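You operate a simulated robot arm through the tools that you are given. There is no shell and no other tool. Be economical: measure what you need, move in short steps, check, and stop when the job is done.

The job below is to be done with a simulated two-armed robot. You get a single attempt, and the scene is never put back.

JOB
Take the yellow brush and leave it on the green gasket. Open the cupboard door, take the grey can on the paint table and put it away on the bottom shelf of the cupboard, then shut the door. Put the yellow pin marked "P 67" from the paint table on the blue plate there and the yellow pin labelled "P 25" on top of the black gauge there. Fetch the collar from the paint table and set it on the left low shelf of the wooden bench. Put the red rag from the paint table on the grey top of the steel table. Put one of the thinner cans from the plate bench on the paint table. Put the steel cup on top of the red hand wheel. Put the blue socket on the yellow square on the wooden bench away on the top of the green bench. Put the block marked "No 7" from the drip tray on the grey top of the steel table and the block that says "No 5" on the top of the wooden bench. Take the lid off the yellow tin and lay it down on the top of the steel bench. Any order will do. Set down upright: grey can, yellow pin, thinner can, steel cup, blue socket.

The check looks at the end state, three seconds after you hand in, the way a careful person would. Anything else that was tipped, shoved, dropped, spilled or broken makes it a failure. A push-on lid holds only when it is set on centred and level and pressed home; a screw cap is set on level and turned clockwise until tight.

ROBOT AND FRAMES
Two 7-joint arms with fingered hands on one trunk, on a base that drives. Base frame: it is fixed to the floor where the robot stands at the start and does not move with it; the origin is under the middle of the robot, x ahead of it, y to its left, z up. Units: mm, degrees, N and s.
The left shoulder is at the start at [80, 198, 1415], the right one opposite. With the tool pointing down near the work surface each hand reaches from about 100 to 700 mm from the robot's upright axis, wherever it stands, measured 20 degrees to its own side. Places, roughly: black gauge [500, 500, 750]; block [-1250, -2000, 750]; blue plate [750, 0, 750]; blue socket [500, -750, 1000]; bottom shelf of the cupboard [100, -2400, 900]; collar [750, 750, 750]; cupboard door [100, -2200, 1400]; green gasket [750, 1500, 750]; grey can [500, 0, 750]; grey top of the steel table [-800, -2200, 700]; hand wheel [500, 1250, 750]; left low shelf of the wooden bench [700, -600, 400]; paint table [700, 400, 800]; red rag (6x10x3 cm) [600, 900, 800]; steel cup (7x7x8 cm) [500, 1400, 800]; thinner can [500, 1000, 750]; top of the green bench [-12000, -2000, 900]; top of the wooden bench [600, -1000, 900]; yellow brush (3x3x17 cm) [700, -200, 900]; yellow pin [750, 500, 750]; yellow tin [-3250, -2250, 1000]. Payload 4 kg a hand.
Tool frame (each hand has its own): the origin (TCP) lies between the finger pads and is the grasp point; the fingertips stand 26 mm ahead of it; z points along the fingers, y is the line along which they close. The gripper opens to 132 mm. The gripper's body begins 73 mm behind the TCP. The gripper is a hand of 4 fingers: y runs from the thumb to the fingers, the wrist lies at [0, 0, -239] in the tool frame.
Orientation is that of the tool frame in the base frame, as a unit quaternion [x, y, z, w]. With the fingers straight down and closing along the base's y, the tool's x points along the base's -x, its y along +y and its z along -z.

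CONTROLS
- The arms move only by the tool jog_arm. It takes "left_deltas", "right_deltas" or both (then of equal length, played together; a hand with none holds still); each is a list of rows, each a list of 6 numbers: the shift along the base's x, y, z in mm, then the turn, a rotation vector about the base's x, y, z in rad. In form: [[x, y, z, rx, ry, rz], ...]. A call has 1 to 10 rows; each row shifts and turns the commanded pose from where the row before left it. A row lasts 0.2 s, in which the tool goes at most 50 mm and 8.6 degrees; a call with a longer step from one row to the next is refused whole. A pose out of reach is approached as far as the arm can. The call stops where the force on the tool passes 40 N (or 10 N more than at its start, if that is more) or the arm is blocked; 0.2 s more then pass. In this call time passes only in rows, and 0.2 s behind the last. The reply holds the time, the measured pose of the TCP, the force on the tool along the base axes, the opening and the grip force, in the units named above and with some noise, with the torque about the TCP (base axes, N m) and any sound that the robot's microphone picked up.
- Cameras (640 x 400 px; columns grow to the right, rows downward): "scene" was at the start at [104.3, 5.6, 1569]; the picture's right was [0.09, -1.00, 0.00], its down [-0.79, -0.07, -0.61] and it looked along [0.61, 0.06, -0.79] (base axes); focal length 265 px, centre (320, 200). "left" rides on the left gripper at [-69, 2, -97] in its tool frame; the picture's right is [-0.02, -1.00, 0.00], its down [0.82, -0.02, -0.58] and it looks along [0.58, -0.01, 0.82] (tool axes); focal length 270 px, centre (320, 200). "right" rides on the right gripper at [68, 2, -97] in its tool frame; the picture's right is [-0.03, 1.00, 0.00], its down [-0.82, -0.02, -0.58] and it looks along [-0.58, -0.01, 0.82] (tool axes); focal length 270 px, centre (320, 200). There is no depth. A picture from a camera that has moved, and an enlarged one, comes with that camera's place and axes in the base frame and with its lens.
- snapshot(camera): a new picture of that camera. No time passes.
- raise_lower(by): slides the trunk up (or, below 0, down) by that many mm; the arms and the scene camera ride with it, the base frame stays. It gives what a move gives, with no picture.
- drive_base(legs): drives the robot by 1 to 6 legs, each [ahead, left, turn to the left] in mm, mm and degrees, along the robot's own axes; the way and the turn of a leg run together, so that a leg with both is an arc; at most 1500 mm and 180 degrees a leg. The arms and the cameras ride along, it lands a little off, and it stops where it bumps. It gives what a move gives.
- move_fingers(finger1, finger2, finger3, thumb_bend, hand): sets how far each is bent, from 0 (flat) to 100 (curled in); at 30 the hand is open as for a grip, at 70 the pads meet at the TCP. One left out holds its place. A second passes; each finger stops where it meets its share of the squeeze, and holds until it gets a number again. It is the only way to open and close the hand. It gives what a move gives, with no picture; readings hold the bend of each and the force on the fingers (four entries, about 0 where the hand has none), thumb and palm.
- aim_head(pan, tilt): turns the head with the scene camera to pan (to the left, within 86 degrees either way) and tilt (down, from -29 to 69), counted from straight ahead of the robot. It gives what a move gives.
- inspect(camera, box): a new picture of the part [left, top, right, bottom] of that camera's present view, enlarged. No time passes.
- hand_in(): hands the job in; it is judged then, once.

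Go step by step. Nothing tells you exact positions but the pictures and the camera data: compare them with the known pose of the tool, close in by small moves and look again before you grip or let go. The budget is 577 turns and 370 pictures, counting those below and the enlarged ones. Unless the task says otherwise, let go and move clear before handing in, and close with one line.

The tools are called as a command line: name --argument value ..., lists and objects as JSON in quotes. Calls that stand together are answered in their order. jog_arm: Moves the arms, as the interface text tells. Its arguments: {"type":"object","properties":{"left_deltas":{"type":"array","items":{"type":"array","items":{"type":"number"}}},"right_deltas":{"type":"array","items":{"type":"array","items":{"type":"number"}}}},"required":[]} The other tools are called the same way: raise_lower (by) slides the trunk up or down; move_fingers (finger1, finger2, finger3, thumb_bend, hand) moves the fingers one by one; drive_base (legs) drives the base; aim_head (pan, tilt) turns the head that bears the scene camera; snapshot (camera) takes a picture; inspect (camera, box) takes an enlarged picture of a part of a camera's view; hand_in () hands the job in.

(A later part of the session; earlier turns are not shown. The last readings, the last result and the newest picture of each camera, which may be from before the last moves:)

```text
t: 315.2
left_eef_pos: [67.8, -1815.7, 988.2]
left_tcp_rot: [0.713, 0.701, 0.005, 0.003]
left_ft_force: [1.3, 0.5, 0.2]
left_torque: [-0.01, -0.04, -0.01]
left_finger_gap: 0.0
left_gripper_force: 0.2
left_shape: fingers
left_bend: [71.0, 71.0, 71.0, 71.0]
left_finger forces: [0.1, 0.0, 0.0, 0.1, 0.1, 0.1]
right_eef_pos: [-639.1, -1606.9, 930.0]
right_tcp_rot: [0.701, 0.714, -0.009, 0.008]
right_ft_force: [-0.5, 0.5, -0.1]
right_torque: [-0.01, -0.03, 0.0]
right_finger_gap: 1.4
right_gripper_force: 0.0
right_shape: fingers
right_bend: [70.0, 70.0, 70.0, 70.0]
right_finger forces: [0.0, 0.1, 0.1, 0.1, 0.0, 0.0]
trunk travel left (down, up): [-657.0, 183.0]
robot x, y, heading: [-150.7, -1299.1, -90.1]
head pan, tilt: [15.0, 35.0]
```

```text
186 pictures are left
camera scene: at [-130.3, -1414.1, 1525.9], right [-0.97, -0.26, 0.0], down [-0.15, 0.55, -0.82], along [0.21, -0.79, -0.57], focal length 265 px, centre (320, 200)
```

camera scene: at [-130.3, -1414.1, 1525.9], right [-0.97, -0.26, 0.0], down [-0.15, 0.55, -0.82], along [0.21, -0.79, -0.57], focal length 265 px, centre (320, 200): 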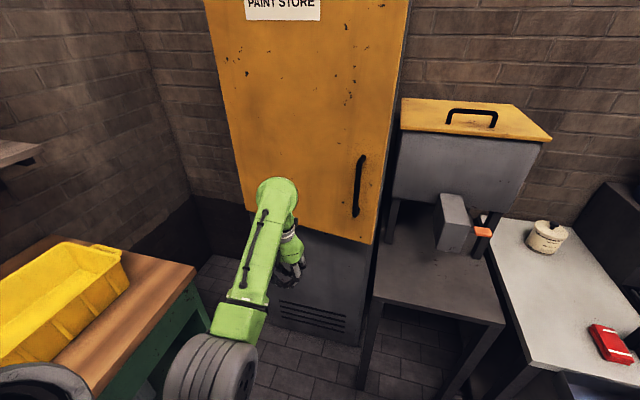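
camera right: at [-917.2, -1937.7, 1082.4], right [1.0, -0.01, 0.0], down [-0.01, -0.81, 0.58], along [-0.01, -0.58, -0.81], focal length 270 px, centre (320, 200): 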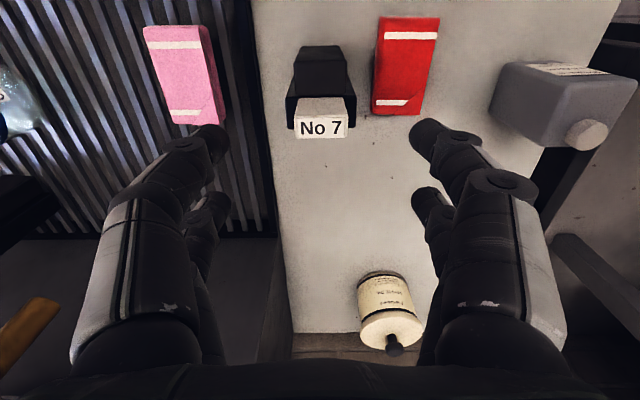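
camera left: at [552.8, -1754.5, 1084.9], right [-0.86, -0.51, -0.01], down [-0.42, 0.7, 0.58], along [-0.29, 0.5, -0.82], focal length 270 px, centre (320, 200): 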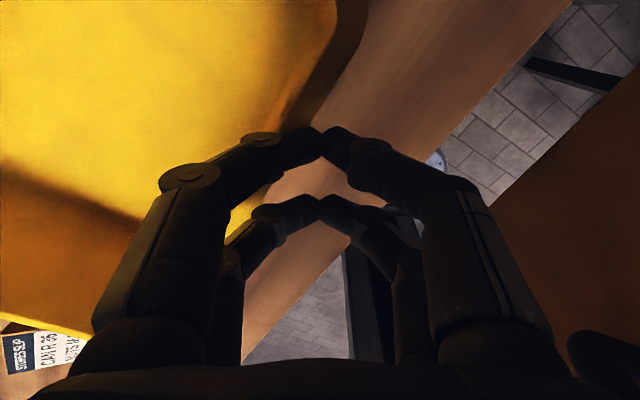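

The door is nearly shut (about 8 degrees). I push it home.

drive_base --legs '[[250, 0, 0]]'

jog_arm --left_deltas '[[0, -15, 0, 0, 0, 0], [0, -15, 0, 0, 0, 0], [0, -15, 0, 0, 0, 0], [0, -15, 0, 0, 0, 0]]'

snapshot --camera "scene"

```text
t: 317.0
left_eef_pos: [68.9, -2064.4, 987.7]
left_tcp_rot: [0.713, 0.701, 0.004, 0.001]
left_ft_force: [-0.5, -0.7, 0.5]
left_torque: [0.01, -0.01, -0.02]
left_finger_gap: 0.0
left_gripper_force: 0.0
left_shape: fingers
left_bend: [71.0, 71.0, 71.0, 71.0]
left_finger forces: [0.0, 0.0, 0.1, 0.0, 0.1, 0.0]
right_eef_pos: [-637.1, -1854.1, 931.2]
right_tcp_rot: [0.7, 0.714, -0.01, 0.008]
right_ft_force: [-0.6, -0.3, -0.6]
right_torque: [-0.02, 0.0, 0.01]
right_finger_gap: 1.1
right_gripper_force: 0.0
right_shape: fingers
right_bend: [70.0, 70.0, 70.0, 70.0]
right_finger forces: [0.0, 0.1, 0.1, 0.0, 0.1, 0.0]
trunk travel left (down, up): [-657.0, 183.0]
robot x, y, heading: [-149.8, -1545.9, -90.4]
head pan, tilt: [15.0, 35.0]
```

```text
t: 317.4
left_eef_pos: [69.0, -2066.9, 986.6]
left_tcp_rot: [0.713, 0.701, 0.008, 0.002]
left_ft_force: [-2.5, 38.3, 4.7]
left_torque: [-4.72, -0.23, -0.29]
left_finger_gap: 0.1
left_gripper_force: 0.0
left_shape: fingers
left_bend: [71.0, 71.0, 71.0, 71.0]
left_finger forces: [0.1, 0.1, 0.0, 0.0, 0.0, 0.0]
right_eef_pos: [-637.7, -1846.4, 932.7]
right_tcp_rot: [0.699, 0.715, -0.012, 0.01]
right_ft_force: [-1.0, 0.4, 0.1]
right_torque: [0.01, 0.02, 0.0]
right_finger_gap: 1.2
right_gripper_force: 0.1
right_shape: fingers
right_bend: [70.0, 70.0, 70.0, 70.0]
right_finger forces: [0.1, 0.0, 0.0, 0.1, 0.0, 0.1]
trunk travel left (down, up): [-657.0, 183.0]
robot x, y, heading: [-152.1, -1545.5, -90.0]
head pan, tilt: [15.0, 35.0]
stopped in row 2 (left hand): the force on the tool passed its limit at 52 N (the readings are from after the stop); the commanded pose is now the measured one
```

```text
185 pictures are left
camera scene: at [-129.6, -1647.5, 1527.2], right [-0.97, -0.26, 0.0], down [-0.15, 0.55, -0.82], along [0.21, -0.8, -0.57], focal length 265 px, centre (320, 200)
```

scene: 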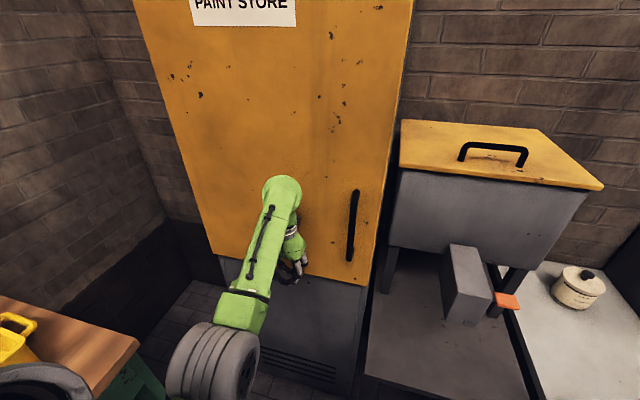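

inspect --camera "scene" --box '[330, 160, 430, 300]'

drive_base --legs '[[-300, 0, 0]]'

aim_head --pan 20 --tilt 25

snapshot --camera "scene"

```text
2.86 times, centred on (380, 230) of scene
camera zoom: at [-129.6, -1647.5, 1527.2], right [-0.97, -0.26, 0.0], down [-0.15, 0.55, -0.82], along [0.21, -0.8, -0.57], focal length 758 px, centre (149, 114)
```

zoom: 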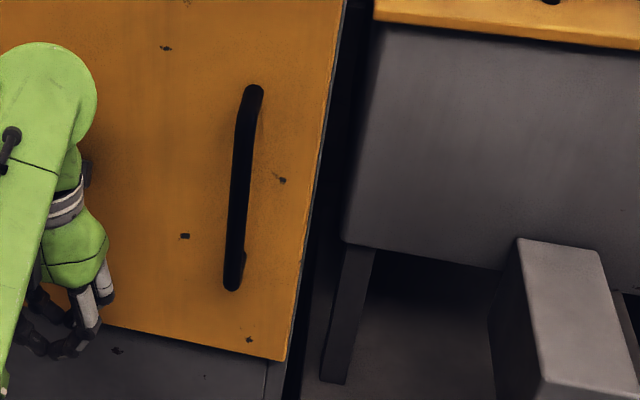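

```text
t: 319.5
left_eef_pos: [68.6, -1776.6, 980.3]
left_tcp_rot: [0.714, 0.7, 0.01, -0.003]
left_ft_force: [0.0, -0.6, 0.2]
left_torque: [0.0, -0.01, -0.01]
left_finger_gap: 0.1
left_gripper_force: 0.1
left_shape: fingers
left_bend: [71.0, 71.0, 71.0, 71.0]
left_finger forces: [0.0, 0.0, 0.0, 0.0, 0.1, 0.0]
right_eef_pos: [-637.4, -1552.5, 930.8]
right_tcp_rot: [0.701, 0.714, -0.008, 0.006]
right_ft_force: [0.1, -0.4, 0.0]
right_torque: [-0.01, 0.03, 0.0]
right_finger_gap: 1.2
right_gripper_force: 0.0
right_shape: fingers
right_bend: [70.0, 70.0, 70.0, 70.0]
right_finger forces: [0.0, 0.0, 0.1, 0.0, 0.0, 0.1]
trunk travel left (down, up): [-657.0, 183.0]
robot x, y, heading: [-147.7, -1244.5, -90.5]
head pan, tilt: [15.0, 35.0]
```

```text
t: 320.2
left_eef_pos: [68.6, -1773.8, 982.9]
left_tcp_rot: [0.714, 0.7, 0.01, -0.003]
left_ft_force: [0.5, 0.7, -1.3]
left_torque: [0.04, 0.01, 0.01]
left_finger_gap: 0.0
left_gripper_force: 0.2
left_shape: fingers
left_bend: [71.0, 71.0, 71.0, 71.0]
left_finger forces: [0.0, 0.0, 0.0, 0.1, 0.0, 0.1]
right_eef_pos: [-637.7, -1550.1, 931.2]
right_tcp_rot: [0.7, 0.714, -0.01, 0.007]
right_ft_force: [0.5, 0.8, 0.0]
right_torque: [-0.01, 0.0, 0.03]
right_finger_gap: 1.3
right_gripper_force: 0.1
right_shape: fingers
right_bend: [70.0, 70.0, 70.0, 70.0]
right_finger forces: [0.0, 0.1, 0.1, 0.0, 0.0, 0.0]
trunk travel left (down, up): [-657.0, 183.0]
robot x, y, heading: [-151.4, -1243.3, -90.0]
head pan, tilt: [20.0, 25.0]
```

```text
183 pictures are left
camera scene: at [-119.2, -1360.6, 1541.7], right [-0.94, -0.34, 0.0], down [-0.14, 0.4, -0.91], along [0.31, -0.85, -0.42], focal length 265 px, centre (320, 200)
```

scene: 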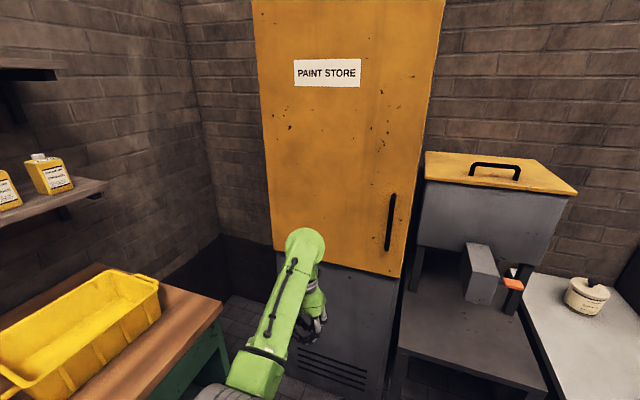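

The door is shut. Next, block No 5: I raise the trunk, bring the right hand back in front, and drive to the drip tray.

jog_arm --right_deltas '[[38, -20, 0, 0, 0, 0], [38, -20, 0, 0, 0, 0], [38, -20, 0, 0, 0, 0], [38, -20, 0, 0, 0, 0], [38, -20, 0, 0, 0, 0], [38, -20, 0, 0, 0, 0], [38, -20, 0, 0, 0, 0], [38, -20, 0, 0, 0, 0], [38, -20, 0, 0, 0, 0]]'

raise_lower --by 120

move_fingers --hand "right" --finger1 48 --finger2 46 --finger3 46 --thumb_bend 48

drive_base --legs '[[0, -1060, 0], [180, 0, 0]]'

aim_head --pan 0 --tilt 48

snapshot --camera "scene"

snapshot --camera "right"

```text
t: 322.2
left_eef_pos: [71.0, -1774.8, 981.2]
left_tcp_rot: [0.714, 0.701, 0.011, -0.004]
left_ft_force: [0.4, -0.4, 0.7]
left_torque: [0.01, 0.02, -0.03]
left_finger_gap: 0.0
left_gripper_force: 0.1
left_shape: fingers
left_bend: [71.0, 71.0, 71.0, 71.0]
left_finger forces: [0.1, 0.1, 0.0, 0.0, 0.1, 0.0]
right_eef_pos: [-295.4, -1732.9, 929.8]
right_tcp_rot: [0.701, 0.713, -0.009, 0.006]
right_ft_force: [-0.1, 0.3, -0.3]
right_torque: [-0.03, 0.03, -0.02]
right_finger_gap: 1.2
right_gripper_force: 0.0
right_shape: fingers
right_bend: [70.0, 70.0, 70.0, 70.0]
right_finger forces: [0.0, 0.0, 0.0, 0.0, 0.0, 0.0]
trunk travel left (down, up): [-657.0, 183.0]
robot x, y, heading: [-149.3, -1244.5, -89.9]
head pan, tilt: [20.0, 25.0]
```

```text
t: 323.7
left_eef_pos: [69.3, -1774.2, 1102.8]
left_tcp_rot: [0.714, 0.7, 0.01, -0.003]
left_ft_force: [0.1, 1.4, 0.0]
left_torque: [-0.01, 0.02, -0.01]
left_finger_gap: 0.0
left_gripper_force: 0.1
left_shape: fingers
left_bend: [71.0, 71.0, 71.0, 71.0]
left_finger forces: [0.0, 0.1, 0.0, 0.0, 0.1, 0.1]
right_eef_pos: [-295.5, -1731.5, 1051.3]
right_tcp_rot: [0.7, 0.714, -0.008, 0.007]
right_ft_force: [-0.6, 0.0, 0.6]
right_torque: [0.0, 0.01, 0.0]
right_finger_gap: 1.0
right_gripper_force: 0.1
right_shape: fingers
right_bend: [70.0, 70.0, 70.0, 70.0]
right_finger forces: [0.0, 0.1, 0.1, 0.0, 0.0, 0.0]
trunk travel left (down, up): [-777.0, 63.0]
robot x, y, heading: [-151.8, -1242.1, -89.9]
head pan, tilt: [20.0, 25.0]
```

```text
t: 324.7
left_eef_pos: [68.7, -1774.1, 1101.5]
left_tcp_rot: [0.714, 0.7, 0.01, -0.002]
left_ft_force: [-0.3, 0.2, 0.1]
left_torque: [-0.02, 0.04, 0.02]
left_finger_gap: 0.2
left_gripper_force: 0.0
left_shape: fingers
left_bend: [71.0, 71.0, 71.0, 71.0]
left_finger forces: [0.1, 0.0, 0.0, 0.0, 0.1, 0.0]
right_eef_pos: [-296.4, -1731.2, 1050.9]
right_tcp_rot: [0.7, 0.714, -0.009, 0.007]
right_ft_force: [-0.5, 0.7, -0.5]
right_torque: [-0.03, -0.02, -0.02]
right_finger_gap: 71.9
right_gripper_force: 0.0
right_shape: fingers
right_bend: [48.0, 46.0, 46.0, 48.0]
right_finger forces: [0.0, 0.0, 0.1, 0.0, 0.1, 0.0]
trunk travel left (down, up): [-777.0, 63.0]
robot x, y, heading: [-150.9, -1242.4, -90.1]
head pan, tilt: [20.0, 25.0]
```

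```text
t: 331.2
left_eef_pos: [-984.9, -1948.6, 1104.4]
left_tcp_rot: [0.713, 0.702, 0.009, -0.001]
left_ft_force: [0.6, -0.1, 0.7]
left_torque: [-0.02, 0.01, 0.01]
left_finger_gap: 0.0
left_gripper_force: 0.0
left_shape: fingers
left_bend: [71.0, 71.0, 71.0, 71.0]
left_finger forces: [0.0, 0.0, 0.0, 0.1, 0.0, 0.1]
right_eef_pos: [-1349.3, -1907.3, 1052.4]
right_tcp_rot: [0.699, 0.715, -0.01, 0.009]
right_ft_force: [-0.3, 0.6, 0.9]
right_torque: [-0.02, 0.03, 0.0]
right_finger_gap: 71.9
right_gripper_force: 0.1
right_shape: fingers
right_bend: [48.0, 46.0, 46.0, 48.0]
right_finger forces: [0.0, 0.1, 0.0, 0.0, 0.1, 0.1]
trunk travel left (down, up): [-777.0, 63.0]
robot x, y, heading: [-1200.5, -1424.5, -90.0]
head pan, tilt: [20.0, 25.0]
```

```text
t: 332.1
left_eef_pos: [-983.8, -1953.7, 1102.2]
left_tcp_rot: [0.712, 0.702, 0.011, -0.002]
left_ft_force: [-0.6, 0.0, -0.8]
left_torque: [0.03, -0.01, 0.01]
left_finger_gap: 0.2
left_gripper_force: 0.1
left_shape: fingers
left_bend: [71.0, 71.0, 71.0, 71.0]
left_finger forces: [0.1, 0.1, 0.1, 0.0, 0.1, 0.0]
right_eef_pos: [-1350.9, -1911.2, 1051.3]
right_tcp_rot: [0.699, 0.715, -0.008, 0.006]
right_ft_force: [0.1, -0.4, 0.4]
right_torque: [-0.02, 0.01, 0.0]
right_finger_gap: 72.2
right_gripper_force: 0.0
right_shape: fingers
right_bend: [48.0, 46.0, 46.0, 48.0]
right_finger forces: [0.0, 0.1, 0.0, 0.0, 0.1, 0.0]
trunk travel left (down, up): [-777.0, 63.0]
robot x, y, heading: [-1206.7, -1423.6, -90.2]
head pan, tilt: [0.0, 48.0]
```

```text
182 pictures are left
camera scene: at [-1206.1, -1533.9, 1626.8], right [-1.0, 0.0, 0.0], down [0.0, 0.74, -0.67], along [0.0, -0.67, -0.74], focal length 265 px, centre (320, 200)
```

scene: 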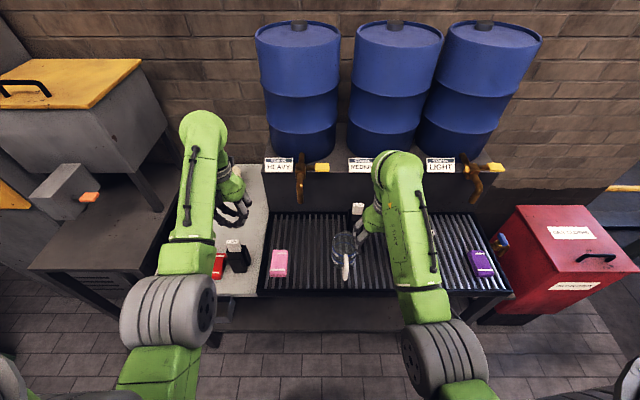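

```text
181 pictures are left
camera right: at [-1349.9, -1841.1, 1146.8], right [1.0, 0.0, 0.0], down [0.0, -0.8, 0.6], along [0.0, -0.6, -0.8], focal length 270 px, centre (320, 200)
```

right: 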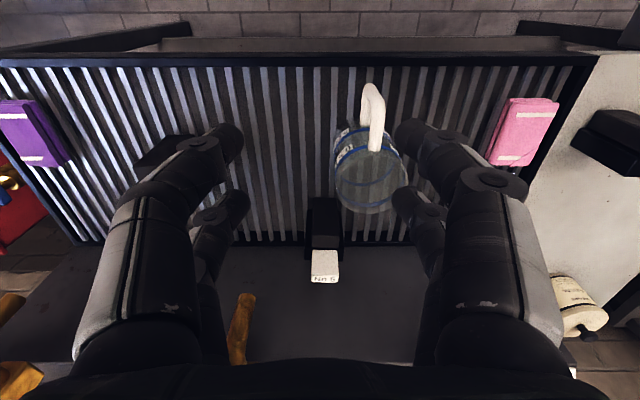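

No 5 is at about (-1343, -2163), behind the jug. I drive ahead 140 mm and move the hand above it at height.

drive_base --legs '[[140, 0, 0.2]]'

jog_arm --right_deltas '[[2, -35, 0, 0, 0, 0], [2, -35, 0, 0, 0, 0], [2, -35, -10, 0, 0, 0]]'

snapshot --camera "right"

```text
t: 333.4
left_eef_pos: [-983.9, -2088.7, 1104.9]
left_tcp_rot: [0.712, 0.702, 0.01, -0.002]
left_ft_force: [0.3, -0.2, -0.1]
left_torque: [-0.04, 0.01, 0.01]
left_finger_gap: 0.0
left_gripper_force: 0.0
left_shape: fingers
left_bend: [71.0, 71.0, 71.0, 71.0]
left_finger forces: [0.0, 0.0, 0.0, 0.0, 0.1, 0.1]
right_eef_pos: [-1349.9, -2048.5, 1052.4]
right_tcp_rot: [0.698, 0.716, -0.01, 0.009]
right_ft_force: [0.4, 0.0, 0.3]
right_torque: [0.0, 0.02, 0.02]
right_finger_gap: 72.2
right_gripper_force: 0.1
right_shape: fingers
right_bend: [48.0, 46.0, 46.0, 48.0]
right_finger forces: [0.0, 0.0, 0.0, 0.0, 0.0, 0.0]
trunk travel left (down, up): [-777.0, 63.0]
robot x, y, heading: [-1207.8, -1561.8, -89.9]
head pan, tilt: [0.0, 48.0]
```

```text
t: 334.2
left_eef_pos: [-982.7, -2093.5, 1101.4]
left_tcp_rot: [0.712, 0.702, 0.011, -0.004]
left_ft_force: [-0.3, -0.5, -0.8]
left_torque: [0.02, -0.01, 0.01]
left_finger_gap: 0.0
left_gripper_force: 0.1
left_shape: fingers
left_bend: [71.0, 71.0, 71.0, 71.0]
left_finger forces: [0.1, 0.1, 0.0, 0.1, 0.0, 0.0]
right_eef_pos: [-1343.2, -2158.0, 1040.5]
right_tcp_rot: [0.698, 0.716, -0.009, 0.007]
right_ft_force: [-1.1, 0.2, -0.8]
right_torque: [0.03, 0.03, -0.01]
right_finger_gap: 72.2
right_gripper_force: 0.2
right_shape: fingers
right_bend: [48.0, 46.0, 46.0, 48.0]
right_finger forces: [0.1, 0.1, 0.0, 0.0, 0.0, 0.0]
trunk travel left (down, up): [-777.0, 63.0]
robot x, y, heading: [-1206.2, -1561.5, -89.6]
head pan, tilt: [0.0, 48.0]
```

```text
180 pictures are left
camera right: at [-1343.4, -2087.5, 1135.4], right [1.0, 0.0, 0.0], down [0.0, -0.8, 0.59], along [0.0, -0.59, -0.8], focal length 270 px, centre (320, 200)
```

right: 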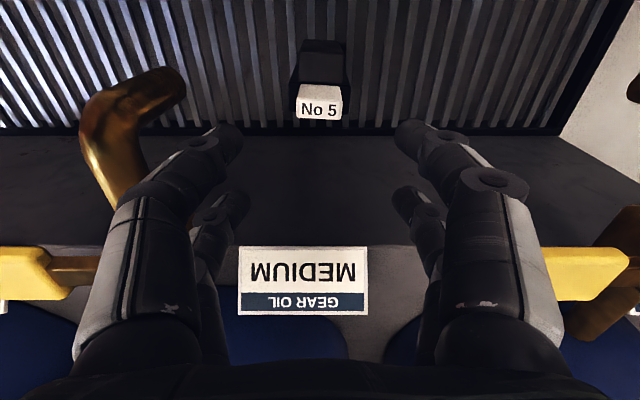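

move_fingers --hand "right" --finger1 44 --finger2 43 --finger3 43 --thumb_bend 44

jog_arm --right_deltas '[[-1, -2, -35, 0, 0, 0], [-1, -2, -35, 0, 0, 0], [0, 0, -35, 0, 0, 0]]'

snapshot --camera "right"

```text
t: 335.2
left_eef_pos: [-981.9, -2092.1, 1102.5]
left_tcp_rot: [0.712, 0.702, 0.01, -0.002]
left_ft_force: [-0.5, 0.2, 0.5]
left_torque: [0.0, 0.01, 0.03]
left_finger_gap: 0.0
left_gripper_force: 0.0
left_shape: fingers
left_bend: [71.0, 71.0, 71.0, 71.0]
left_finger forces: [0.1, 0.1, 0.0, 0.0, 0.0, 0.0]
right_eef_pos: [-1343.5, -2155.2, 1041.0]
right_tcp_rot: [0.698, 0.716, -0.009, 0.006]
right_ft_force: [0.0, -0.7, 0.4]
right_torque: [0.01, 0.05, -0.05]
right_finger_gap: 85.5
right_gripper_force: 0.1
right_shape: fingers
right_bend: [44.0, 43.0, 43.0, 44.0]
right_finger forces: [0.1, 0.0, 0.0, 0.0, 0.0, 0.0]
trunk travel left (down, up): [-777.0, 63.0]
robot x, y, heading: [-1206.8, -1559.5, -89.8]
head pan, tilt: [0.0, 48.0]
```

```text
t: 336.1
left_eef_pos: [-982.9, -2091.9, 1101.5]
left_tcp_rot: [0.712, 0.702, 0.01, -0.001]
left_ft_force: [1.0, 0.2, 0.6]
left_torque: [0.02, -0.01, -0.02]
left_finger_gap: 0.0
left_gripper_force: 0.1
left_shape: fingers
left_bend: [71.0, 71.0, 71.0, 71.0]
left_finger forces: [0.1, 0.1, 0.0, 0.0, 0.0, 0.1]
right_eef_pos: [-1344.4, -2160.6, 936.6]
right_tcp_rot: [0.699, 0.715, -0.009, 0.007]
right_ft_force: [-0.4, 0.1, 0.4]
right_torque: [0.01, -0.01, -0.04]
right_finger_gap: 85.5
right_gripper_force: 0.0
right_shape: fingers
right_bend: [44.0, 43.0, 43.0, 44.0]
right_finger forces: [0.0, 0.1, 0.0, 0.1, 0.1, 0.1]
trunk travel left (down, up): [-777.0, 63.0]
robot x, y, heading: [-1205.2, -1559.3, -89.8]
head pan, tilt: [0.0, 48.0]
```

```text
179 pictures are left
camera right: at [-1344.0, -2090.0, 1031.8], right [1.0, 0.0, 0.0], down [0.0, -0.8, 0.6], along [0.0, -0.6, -0.8], focal length 270 px, centre (320, 200)
```

right: 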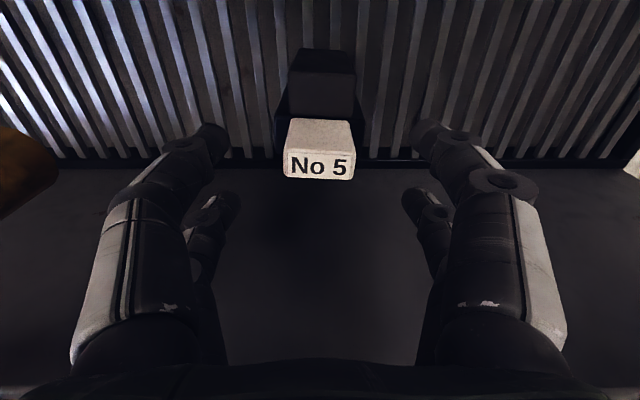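

jog_arm --right_deltas '[[0, -1, -30, 0, 0, 0], [0, -1, -30, 0, 0, 0], [0, 0, -28, 0, 0, 0]]'

move_fingers --hand "right" --finger1 68 --finger2 68 --finger3 68 --thumb_bend 68

snapshot --camera "right"

```text
t: 336.9
left_eef_pos: [-982.7, -2092.2, 1101.4]
left_tcp_rot: [0.712, 0.702, 0.011, -0.003]
left_ft_force: [0.0, 0.1, 0.5]
left_torque: [0.02, 0.03, -0.02]
left_finger_gap: 0.0
left_gripper_force: 0.1
left_shape: fingers
left_bend: [71.0, 71.0, 71.0, 71.0]
left_finger forces: [0.0, 0.0, 0.1, 0.0, 0.0, 0.0]
right_eef_pos: [-1345.2, -2162.3, 848.0]
right_tcp_rot: [0.698, 0.716, -0.01, 0.007]
right_ft_force: [0.2, -0.5, 0.7]
right_torque: [0.0, 0.03, -0.02]
right_finger_gap: 85.8
right_gripper_force: 0.0
right_shape: fingers
right_bend: [44.0, 43.0, 43.0, 44.0]
right_finger forces: [0.1, 0.0, 0.0, 0.0, 0.0, 0.0]
trunk travel left (down, up): [-777.0, 63.0]
robot x, y, heading: [-1206.7, -1562.7, -89.9]
head pan, tilt: [0.0, 48.0]
```

```text
t: 337.9
left_eef_pos: [-984.5, -2091.2, 1102.2]
left_tcp_rot: [0.712, 0.702, 0.009, -0.002]
left_ft_force: [0.5, 0.0, -0.5]
left_torque: [0.01, 0.01, 0.0]
left_finger_gap: 0.0
left_gripper_force: 0.0
left_shape: fingers
left_bend: [71.0, 71.0, 71.0, 71.0]
left_finger forces: [0.1, 0.0, 0.1, 0.0, 0.0, 0.0]
right_eef_pos: [-1344.2, -2162.7, 846.6]
right_tcp_rot: [0.698, 0.716, -0.009, 0.007]
right_ft_force: [0.5, -0.8, -1.1]
right_torque: [-0.19, -0.13, -0.03]
right_finger_gap: 40.5
right_gripper_force: 23.8
right_shape: fingers
right_bend: [56.0, 53.0, 55.0, 63.0]
right_finger forces: [9.5, 9.8, 11.8, 0.0, 15.5, 0.0]
trunk travel left (down, up): [-777.0, 63.0]
robot x, y, heading: [-1207.0, -1561.9, -89.9]
head pan, tilt: [0.0, 48.0]
```

```text
178 pictures are left
camera right: at [-1344.6, -2092.2, 943.7], right [1.0, 0.0, 0.0], down [0.0, -0.8, 0.6], along [0.0, -0.6, -0.8], focal length 270 px, centre (320, 200)
```

right: 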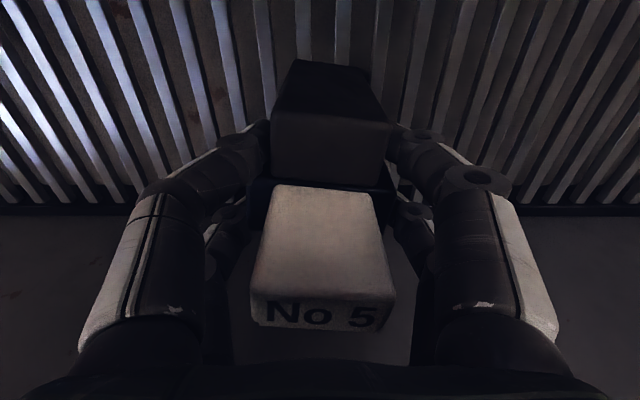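

Gripped at 24 N. I lift straight up past the taps and retract.

jog_arm --right_deltas '[[0, 0, 20, 0, 0, 0], [0, 0, 40, 0, 0, 0], [0, 0, 45, 0, 0, 0], [0, 0, 45, 0, 0, 0], [0, 10, 40, 0, 0, 0], [0, 40, 0, 0, 0, 0], [0, 40, 0, 0, 0, 0], [0, 40, 0, 0, 0, 0]]'

snapshot --camera "right"

snapshot --camera "scene"

```text
t: 339.6
left_eef_pos: [-983.8, -2091.2, 1103.8]
left_tcp_rot: [0.712, 0.702, 0.01, -0.003]
left_ft_force: [-0.7, 0.9, -0.5]
left_torque: [0.01, -0.02, -0.01]
left_finger_gap: 0.0
left_gripper_force: 0.0
left_shape: fingers
left_bend: [71.0, 71.0, 71.0, 71.0]
left_finger forces: [0.0, 0.1, 0.1, 0.1, 0.1, 0.0]
right_eef_pos: [-1344.8, -2029.9, 1038.9]
right_tcp_rot: [0.698, 0.716, -0.009, 0.007]
right_ft_force: [-0.1, -0.5, -5.5]
right_torque: [-0.05, 0.01, 0.01]
right_finger_gap: 40.1
right_gripper_force: 22.8
right_shape: fingers
right_bend: [56.0, 53.0, 55.0, 63.0]
right_finger forces: [9.4, 8.8, 10.7, 0.0, 16.7, 0.0]
trunk travel left (down, up): [-777.0, 63.0]
robot x, y, heading: [-1204.6, -1562.9, -89.9]
head pan, tilt: [0.0, 48.0]
```

```text
177 pictures are left
camera right: at [-1344.8, -1960.2, 1134.3], right [1.0, 0.0, 0.0], down [0.0, -0.8, 0.6], along [0.0, -0.6, -0.8], focal length 270 px, centre (320, 200)
```

right: 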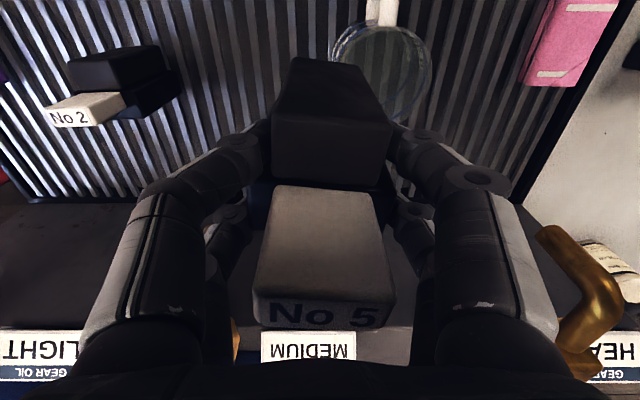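

```text
176 pictures are left
camera scene: at [-1205.8, -1670.8, 1627.0], right [-1.0, 0.0, 0.0], down [0.0, 0.74, -0.67], along [0.0, -0.67, -0.74], focal length 265 px, centre (320, 200)
```

scene: 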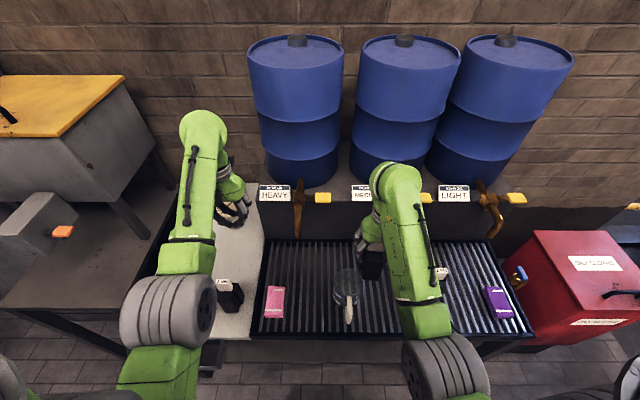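

No 5 is held. I back off, turn to face the wooden bench and drive there.

drive_base --legs '[[-350, 0, 0], [0, 0, 90], [1050, 0, 0], [0, 380, 0]]'

snapshot --camera "scene"

```text
t: 352.7
left_eef_pos: [368.8, -610.2, 1103.3]
left_tcp_rot: [0.008, 1.0, 0.006, -0.009]
left_ft_force: [0.4, 0.5, 0.3]
left_torque: [0.02, 0.01, -0.02]
left_finger_gap: 0.0
left_gripper_force: 0.0
left_shape: fingers
left_bend: [71.0, 71.0, 71.0, 71.0]
left_finger forces: [0.0, 0.0, 0.0, 0.0, 0.0, 0.1]
right_eef_pos: [309.0, -971.4, 1037.4]
right_tcp_rot: [-0.011, 1.0, -0.001, 0.011]
right_ft_force: [0.4, -0.5, -5.9]
right_torque: [-0.01, -0.04, -0.04]
right_finger_gap: 40.1
right_gripper_force: 23.0
right_shape: fingers
right_bend: [56.0, 53.0, 55.0, 63.0]
right_finger forces: [9.0, 8.8, 10.7, 0.0, 17.1, 0.0]
trunk travel left (down, up): [-777.0, 63.0]
robot x, y, heading: [-163.2, -827.5, -0.0]
head pan, tilt: [0.0, 48.0]
```

```text
175 pictures are left
camera scene: at [-53.0, -834.6, 1626.8], right [0.0, -1.0, 0.0], down [-0.74, 0.0, -0.67], along [0.67, 0.0, -0.74], focal length 265 px, centre (320, 200)
```

scene: 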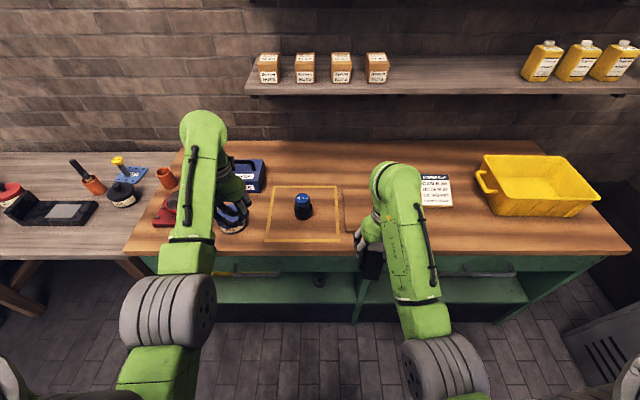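

drive_base --legs '[[0, -270, 0], [130, 0, 0]]'

snapshot --camera "right"

snapshot --camera "scene"

```text
t: 355.5
left_eef_pos: [497.1, -877.7, 1104.0]
left_tcp_rot: [0.009, 1.0, 0.006, -0.007]
left_ft_force: [0.5, -0.8, 0.4]
left_torque: [0.03, -0.01, -0.02]
left_finger_gap: 0.2
left_gripper_force: 0.1
left_shape: fingers
left_bend: [71.0, 71.0, 71.0, 71.0]
left_finger forces: [0.1, 0.0, 0.1, 0.0, 0.1, 0.0]
right_eef_pos: [436.6, -1240.1, 1039.1]
right_tcp_rot: [-0.011, 1.0, -0.001, 0.014]
right_ft_force: [-0.2, 1.1, -5.8]
right_torque: [0.01, -0.05, 0.03]
right_finger_gap: 40.2
right_gripper_force: 22.6
right_shape: fingers
right_bend: [56.0, 53.0, 55.0, 63.0]
right_finger forces: [9.1, 8.8, 10.6, 0.1, 17.2, 0.0]
trunk travel left (down, up): [-777.0, 63.0]
robot x, y, heading: [-31.6, -1098.6, 0.1]
head pan, tilt: [0.0, 48.0]
```

```text
174 pictures are left
camera right: at [365.1, -1238.7, 1134.8], right [0.0, 1.0, 0.0], down [0.8, 0.0, 0.6], along [0.6, 0.0, -0.8], focal length 270 px, centre (320, 200)
```

right: 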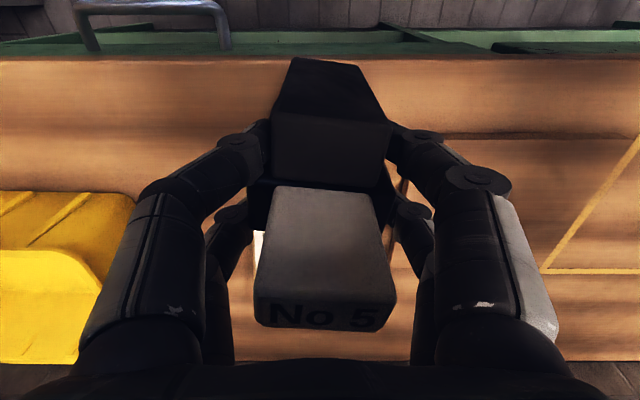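

```text
173 pictures are left
camera scene: at [72.8, -1100.6, 1627.3], right [0.0, -1.0, 0.0], down [-0.74, 0.0, -0.67], along [0.67, 0.0, -0.74], focal length 265 px, centre (320, 200)
```

scene: 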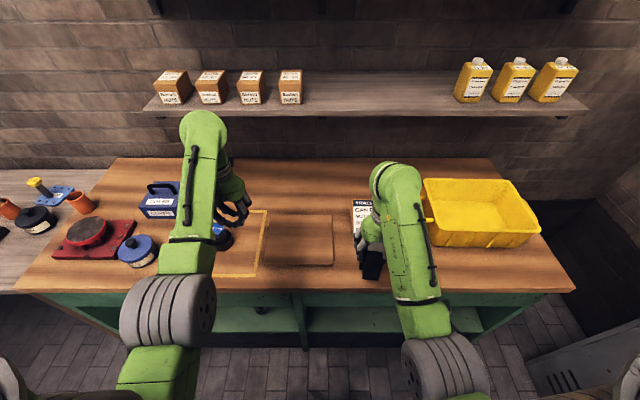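

Free spot at about (540, -1240), right of the board. I move over it and lower slowly.

jog_arm --right_deltas '[[35, 0, 0, 0, 0, 0], [35, 0, 0, 0, 0, 0], [35, 0, -10, 0, 0, 0], [0, 0, -30, 0, 0, 0], [0, 0, -30, 0, 0, 0]]'

snapshot --camera "right"

```text
t: 356.7
left_eef_pos: [499.3, -877.2, 1102.1]
left_tcp_rot: [0.009, 1.0, 0.005, -0.009]
left_ft_force: [-0.7, 0.5, 0.2]
left_torque: [0.02, 0.0, -0.02]
left_finger_gap: 0.0
left_gripper_force: 0.1
left_shape: fingers
left_bend: [71.0, 71.0, 71.0, 71.0]
left_finger forces: [0.0, 0.0, 0.0, 0.0, 0.0, 0.0]
right_eef_pos: [544.4, -1237.2, 968.6]
right_tcp_rot: [-0.01, 1.0, -0.001, 0.012]
right_ft_force: [-0.5, 0.3, -5.0]
right_torque: [-0.01, -0.07, -0.02]
right_finger_gap: 39.9
right_gripper_force: 23.3
right_shape: fingers
right_bend: [56.0, 53.0, 55.0, 63.0]
right_finger forces: [9.1, 8.7, 10.9, 0.0, 18.0, 0.0]
trunk travel left (down, up): [-777.0, 63.0]
robot x, y, heading: [-31.8, -1097.9, 0.2]
head pan, tilt: [0.0, 48.0]
```

```text
172 pictures are left
camera right: at [473.3, -1237.8, 1064.3], right [0.0, 1.0, 0.0], down [0.8, 0.0, 0.6], along [0.6, 0.0, -0.8], focal length 270 px, centre (320, 200)
```

right: 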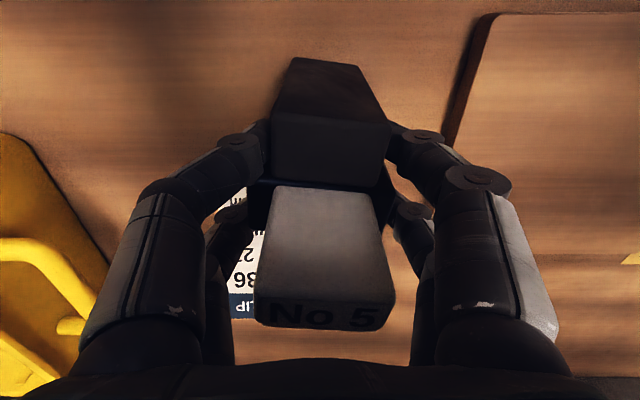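

jog_arm --right_deltas '[[0, 0, -25, 0, 0, 0], [0, 0, -15, 0, 0, 0]]'

jog_arm --right_deltas '[[0, 0, -8, 0, 0, 0], [0, 0, -6, 0, 0, 0]]'

jog_arm --right_deltas '[[0, 0, -5, 0, 0, 0], [0, 0, -4, 0, 0, 0]]'

```text
t: 357.2
left_eef_pos: [494.9, -876.9, 1104.1]
left_tcp_rot: [0.009, 1.0, 0.005, -0.007]
left_ft_force: [0.3, -0.1, 0.8]
left_torque: [-0.02, 0.01, 0.0]
left_finger_gap: 0.0
left_gripper_force: 0.0
left_shape: fingers
left_bend: [71.0, 71.0, 71.0, 71.0]
left_finger forces: [0.0, 0.1, 0.0, 0.0, 0.0, 0.1]
right_eef_pos: [546.0, -1238.2, 953.7]
right_tcp_rot: [-0.01, 1.0, -0.001, 0.025]
right_ft_force: [-8.4, -2.8, 15.6]
right_torque: [-0.17, 0.24, -0.01]
right_finger_gap: 39.4
right_gripper_force: 33.6
right_shape: fingers
right_bend: [58.0, 55.0, 58.0, 64.0]
right_finger forces: [8.8, 8.9, 16.0, 0.0, 33.7, 0.0]
trunk travel left (down, up): [-777.0, 63.0]
robot x, y, heading: [-33.2, -1097.0, 0.2]
head pan, tilt: [0.0, 48.0]
stopped in row 2 (right hand): the force on the tool passed its limit at 50 N (the readings are from after the stop); the commanded pose is now the measured one
```

```text
t: 357.6
left_eef_pos: [497.7, -875.8, 1102.5]
left_tcp_rot: [0.01, 1.0, 0.005, -0.008]
left_ft_force: [-0.9, 0.3, -0.3]
left_torque: [0.01, -0.02, 0.01]
left_finger_gap: 0.0
left_gripper_force: 0.1
left_shape: fingers
left_bend: [71.0, 71.0, 71.0, 71.0]
left_finger forces: [0.0, 0.1, 0.1, 0.0, 0.1, 0.0]
right_eef_pos: [551.3, -1237.2, 953.4]
right_tcp_rot: [-0.009, 1.0, 0.0, 0.029]
right_ft_force: [-6.1, -1.4, 13.9]
right_torque: [-0.21, 0.28, -0.04]
right_finger_gap: 39.6
right_gripper_force: 34.5
right_shape: fingers
right_bend: [58.0, 55.0, 58.0, 64.0]
right_finger forces: [8.7, 9.1, 16.4, 0.0, 34.7, 0.0]
trunk travel left (down, up): [-777.0, 63.0]
robot x, y, heading: [-29.3, -1096.9, -0.1]
head pan, tilt: [0.0, 48.0]
stopped in row 1 (right hand): the force on the tool passed its limit at 45 N (the readings are from after the stop); the commanded pose is now the measured one
```

```text
t: 358.2
left_eef_pos: [494.8, -877.7, 1103.5]
left_tcp_rot: [0.008, 1.0, 0.006, -0.008]
left_ft_force: [-0.7, 0.5, -0.1]
left_torque: [0.01, 0.05, 0.02]
left_finger_gap: 0.0
left_gripper_force: 0.0
left_shape: fingers
left_bend: [71.0, 71.0, 71.0, 71.0]
left_finger forces: [0.0, 0.1, 0.1, 0.1, 0.0, 0.1]
right_eef_pos: [554.1, -1238.8, 953.2]
right_tcp_rot: [-0.007, 0.999, 0.001, 0.037]
right_ft_force: [-12.4, 0.2, 28.5]
right_torque: [-0.29, 0.62, -0.09]
right_finger_gap: 39.4
right_gripper_force: 37.0
right_shape: fingers
right_bend: [58.0, 55.0, 58.0, 65.0]
right_finger forces: [10.5, 9.6, 14.3, 0.0, 39.4, 0.0]
trunk travel left (down, up): [-777.0, 63.0]
robot x, y, heading: [-28.5, -1097.2, -0.0]
head pan, tilt: [0.0, 48.0]
stopped in row 2 (right hand): the force on the tool passed its limit at 45 N (the readings are from after the stop); the commanded pose is now the measured one
```

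The bench top is higher than I assumed (about z 868), so the block is already down. I relieve the pressure and check before letting go.

jog_arm --right_deltas '[[-5, 0, 3, 0, 0.05, 0], [-3, 0, 2, 0, 0, 0]]'

snapshot --camera "right"

inspect --camera "scene" --box '[320, 180, 440, 290]'

```text
t: 358.8
left_eef_pos: [501.3, -877.9, 1101.7]
left_tcp_rot: [0.01, 1.0, 0.006, -0.01]
left_ft_force: [0.1, -0.4, 0.4]
left_torque: [0.01, -0.04, 0.02]
left_finger_gap: 0.1
left_gripper_force: 0.1
left_shape: fingers
left_bend: [71.0, 71.0, 71.0, 71.0]
left_finger forces: [0.1, 0.0, 0.0, 0.0, 0.0, 0.1]
right_eef_pos: [548.5, -1238.2, 953.0]
right_tcp_rot: [-0.009, 1.0, -0.001, 0.008]
right_ft_force: [7.6, 0.5, 11.5]
right_torque: [0.2, -1.03, -0.09]
right_finger_gap: 40.3
right_gripper_force: 45.3
right_shape: fingers
right_bend: [57.0, 55.0, 60.0, 63.0]
right_finger forces: [9.2, 10.8, 32.6, 0.0, 37.9, 0.0]
trunk travel left (down, up): [-777.0, 63.0]
robot x, y, heading: [-29.0, -1097.7, 0.0]
head pan, tilt: [0.0, 48.0]
```

```text
171 pictures are left
camera right: at [477.6, -1238.1, 1049.4], right [0.01, 1.0, 0.0], down [0.81, -0.01, 0.59], along [0.59, -0.01, -0.81], focal length 270 px, centre (320, 200)
```

right: 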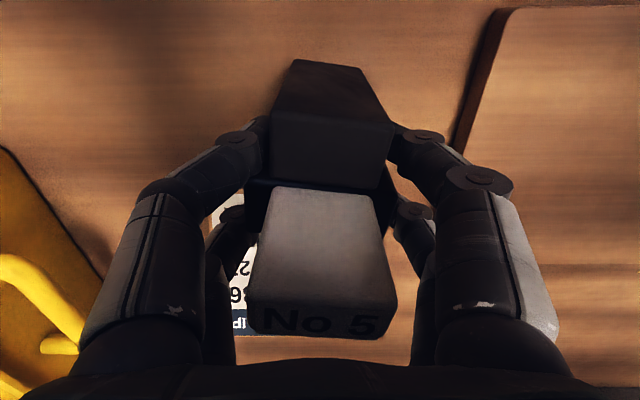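

```text
3.64 times, centred on (380, 235) of scene
camera zoom: at [77.6, -1098.9, 1626.8], right [0.0, -1.0, 0.0], down [-0.74, 0.0, -0.67], along [0.67, 0.0, -0.74], focal length 965 px, centre (102, 73)
```

zoom: 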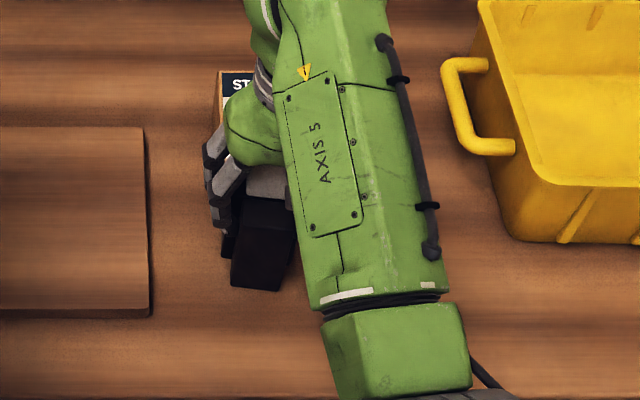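

jog_arm --right_deltas '[[0, 0, 4, 0, 0, 0]]'

move_fingers --hand "right" --finger1 44 --finger2 41 --finger3 41 --thumb_bend 44

jog_arm --right_deltas '[[0, 0, 25, 0, 0, 0], [0, 0, 40, 0, 0, 0], [-20, 0, 40, 0, 0, 0], [-40, 0, 0, 0, 0, 0]]'

snapshot --camera "right"

```text
t: 359.2
left_eef_pos: [500.4, -877.9, 1101.4]
left_tcp_rot: [0.01, 1.0, 0.005, -0.01]
left_ft_force: [0.1, -0.4, 1.2]
left_torque: [0.01, 0.04, -0.01]
left_finger_gap: 0.0
left_gripper_force: 0.0
left_shape: fingers
left_bend: [71.0, 71.0, 71.0, 71.0]
left_finger forces: [0.1, 0.1, 0.1, 0.0, 0.0, 0.0]
right_eef_pos: [545.0, -1238.9, 954.9]
right_tcp_rot: [-0.009, 1.0, 0.001, 0.005]
right_ft_force: [0.2, 0.3, 3.5]
right_torque: [0.15, -0.22, -0.02]
right_finger_gap: 40.2
right_gripper_force: 35.3
right_shape: fingers
right_bend: [58.0, 55.0, 58.0, 63.0]
right_finger forces: [8.6, 8.9, 21.4, 0.0, 31.4, 0.0]
trunk travel left (down, up): [-777.0, 63.0]
robot x, y, heading: [-30.2, -1097.8, 0.2]
head pan, tilt: [0.0, 48.0]
```

```text
t: 360.2
left_eef_pos: [500.0, -877.0, 1101.8]
left_tcp_rot: [0.009, 1.0, 0.005, -0.009]
left_ft_force: [0.8, -0.3, -0.7]
left_torque: [0.01, 0.01, -0.04]
left_finger_gap: 0.1
left_gripper_force: 0.1
left_shape: fingers
left_bend: [71.0, 71.0, 71.0, 71.0]
left_finger forces: [0.0, 0.0, 0.1, 0.1, 0.1, 0.1]
right_eef_pos: [546.7, -1238.6, 956.4]
right_tcp_rot: [-0.008, 1.0, 0.0, 0.008]
right_ft_force: [-0.1, 1.9, -1.6]
right_torque: [0.34, -0.15, 0.04]
right_finger_gap: 82.1
right_gripper_force: 19.3
right_shape: fingers
right_bend: [44.0, 41.0, 47.0, 45.0]
right_finger forces: [0.0, 0.1, 21.7, 0.0, 17.8, 0.0]
trunk travel left (down, up): [-777.0, 63.0]
robot x, y, heading: [-29.6, -1099.0, -0.2]
head pan, tilt: [0.0, 48.0]
```

```text
t: 361.2
left_eef_pos: [497.6, -878.7, 1103.2]
left_tcp_rot: [0.009, 1.0, 0.005, -0.009]
left_ft_force: [0.3, 0.3, 0.0]
left_torque: [0.03, -0.04, 0.03]
left_finger_gap: 0.0
left_gripper_force: 0.0
left_shape: fingers
left_bend: [71.0, 71.0, 71.0, 71.0]
left_finger forces: [0.1, 0.1, 0.0, 0.1, 0.0, 0.1]
right_eef_pos: [484.8, -1239.5, 1063.8]
right_tcp_rot: [-0.008, 1.0, -0.001, 0.008]
right_ft_force: [0.2, 0.0, -0.6]
right_torque: [-0.01, -0.07, 0.04]
right_finger_gap: 85.6
right_gripper_force: 0.1
right_shape: fingers
right_bend: [44.0, 41.0, 41.0, 44.0]
right_finger forces: [0.0, 0.1, 0.0, 0.1, 0.0, 0.1]
trunk travel left (down, up): [-777.0, 63.0]
robot x, y, heading: [-32.7, -1097.9, -0.1]
head pan, tilt: [0.0, 48.0]
```

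```text
169 pictures are left
camera right: at [414.8, -1238.9, 1159.3], right [0.01, 1.0, 0.0], down [0.81, -0.01, 0.59], along [0.59, 0.0, -0.81], focal length 270 px, centre (320, 200)
```

right: 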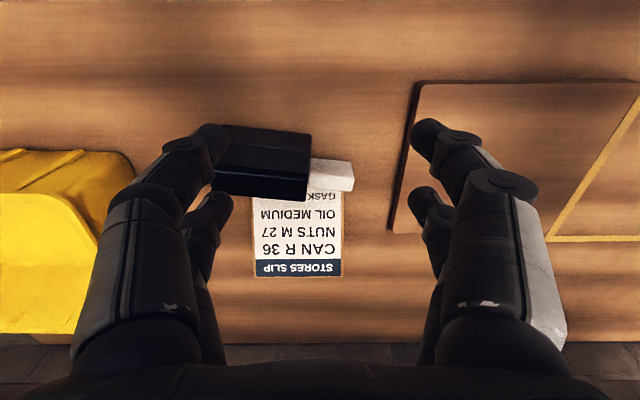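

The block caught on a finger as I rose and fell onto its side. I look closely at how it lies and whether the slip stand moved.

inspect --camera "scene" --box '[300, 170, 460, 290]'

```text
3.33 times, centred on (380, 230) of scene
camera zoom: at [74.1, -1099.7, 1627.2], right [0.0, -1.0, 0.0], down [-0.74, 0.0, -0.67], along [0.67, 0.0, -0.74], focal length 884 px, centre (120, 100)
```

zoom: 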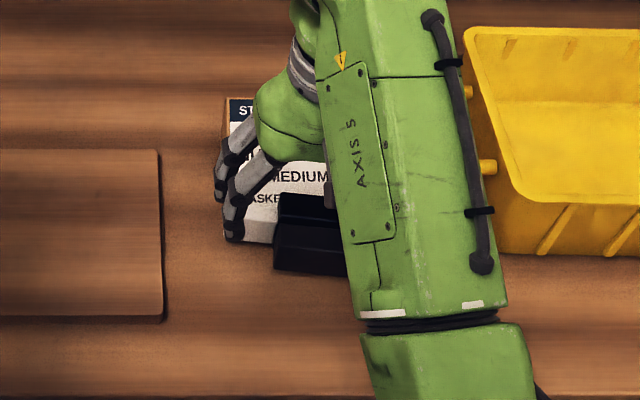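

jog_arm --right_deltas '[[-20, -40, 0, 0, 0, 0], [-20, -40, 0, 0, 0, 0], [-10, -40, 0, 0, 0, 0], [0, -40, 0, 0, 0, 0]]'

inspect --camera "scene" --box '[310, 180, 420, 270]'

snapshot --camera "right"

```text
t: 362.2
left_eef_pos: [501.3, -877.9, 1101.3]
left_tcp_rot: [0.009, 1.0, 0.005, -0.011]
left_ft_force: [0.8, 0.3, 0.0]
left_torque: [-0.01, -0.01, 0.01]
left_finger_gap: 0.0
left_gripper_force: 0.0
left_shape: fingers
left_bend: [71.0, 71.0, 71.0, 71.0]
left_finger forces: [0.0, 0.0, 0.1, 0.1, 0.0, 0.1]
right_eef_pos: [439.3, -1399.1, 1060.3]
right_tcp_rot: [-0.009, 1.0, 0.001, 0.006]
right_ft_force: [-0.5, -0.3, 0.8]
right_torque: [-0.03, 0.0, 0.02]
right_finger_gap: 85.8
right_gripper_force: 0.0
right_shape: fingers
right_bend: [44.0, 41.0, 41.0, 44.0]
right_finger forces: [0.1, 0.1, 0.0, 0.1, 0.0, 0.0]
trunk travel left (down, up): [-777.0, 63.0]
robot x, y, heading: [-29.3, -1096.4, -0.0]
head pan, tilt: [0.0, 48.0]
```

```text
4.44 times, centred on (365, 225) of scene
camera zoom: at [79.4, -1100.4, 1626.7], right [0.0, -1.0, 0.0], down [-0.74, 0.0, -0.67], along [0.67, 0.0, -0.74], focal length 1179 px, centre (120, 89)
```

zoom: 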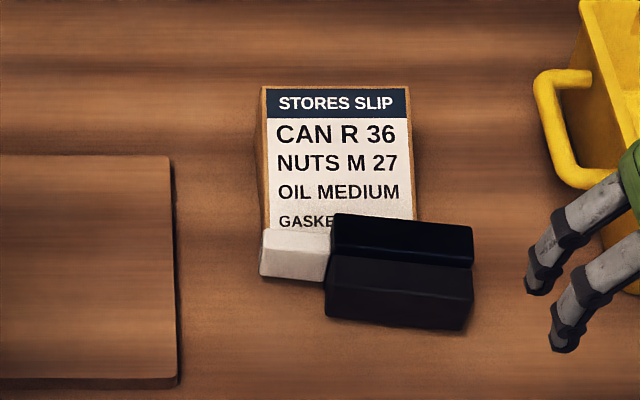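

```text
166 pictures are left
camera right: at [368.9, -1399.6, 1157.5], right [0.01, 1.0, 0.0], down [0.81, -0.01, 0.59], along [0.59, 0.0, -0.81], focal length 270 px, centre (320, 200)
```

right: 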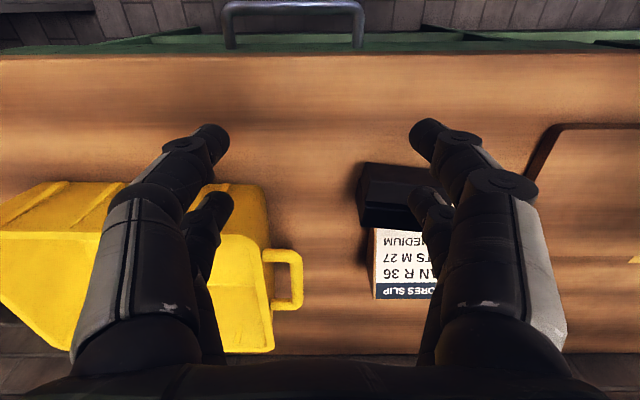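

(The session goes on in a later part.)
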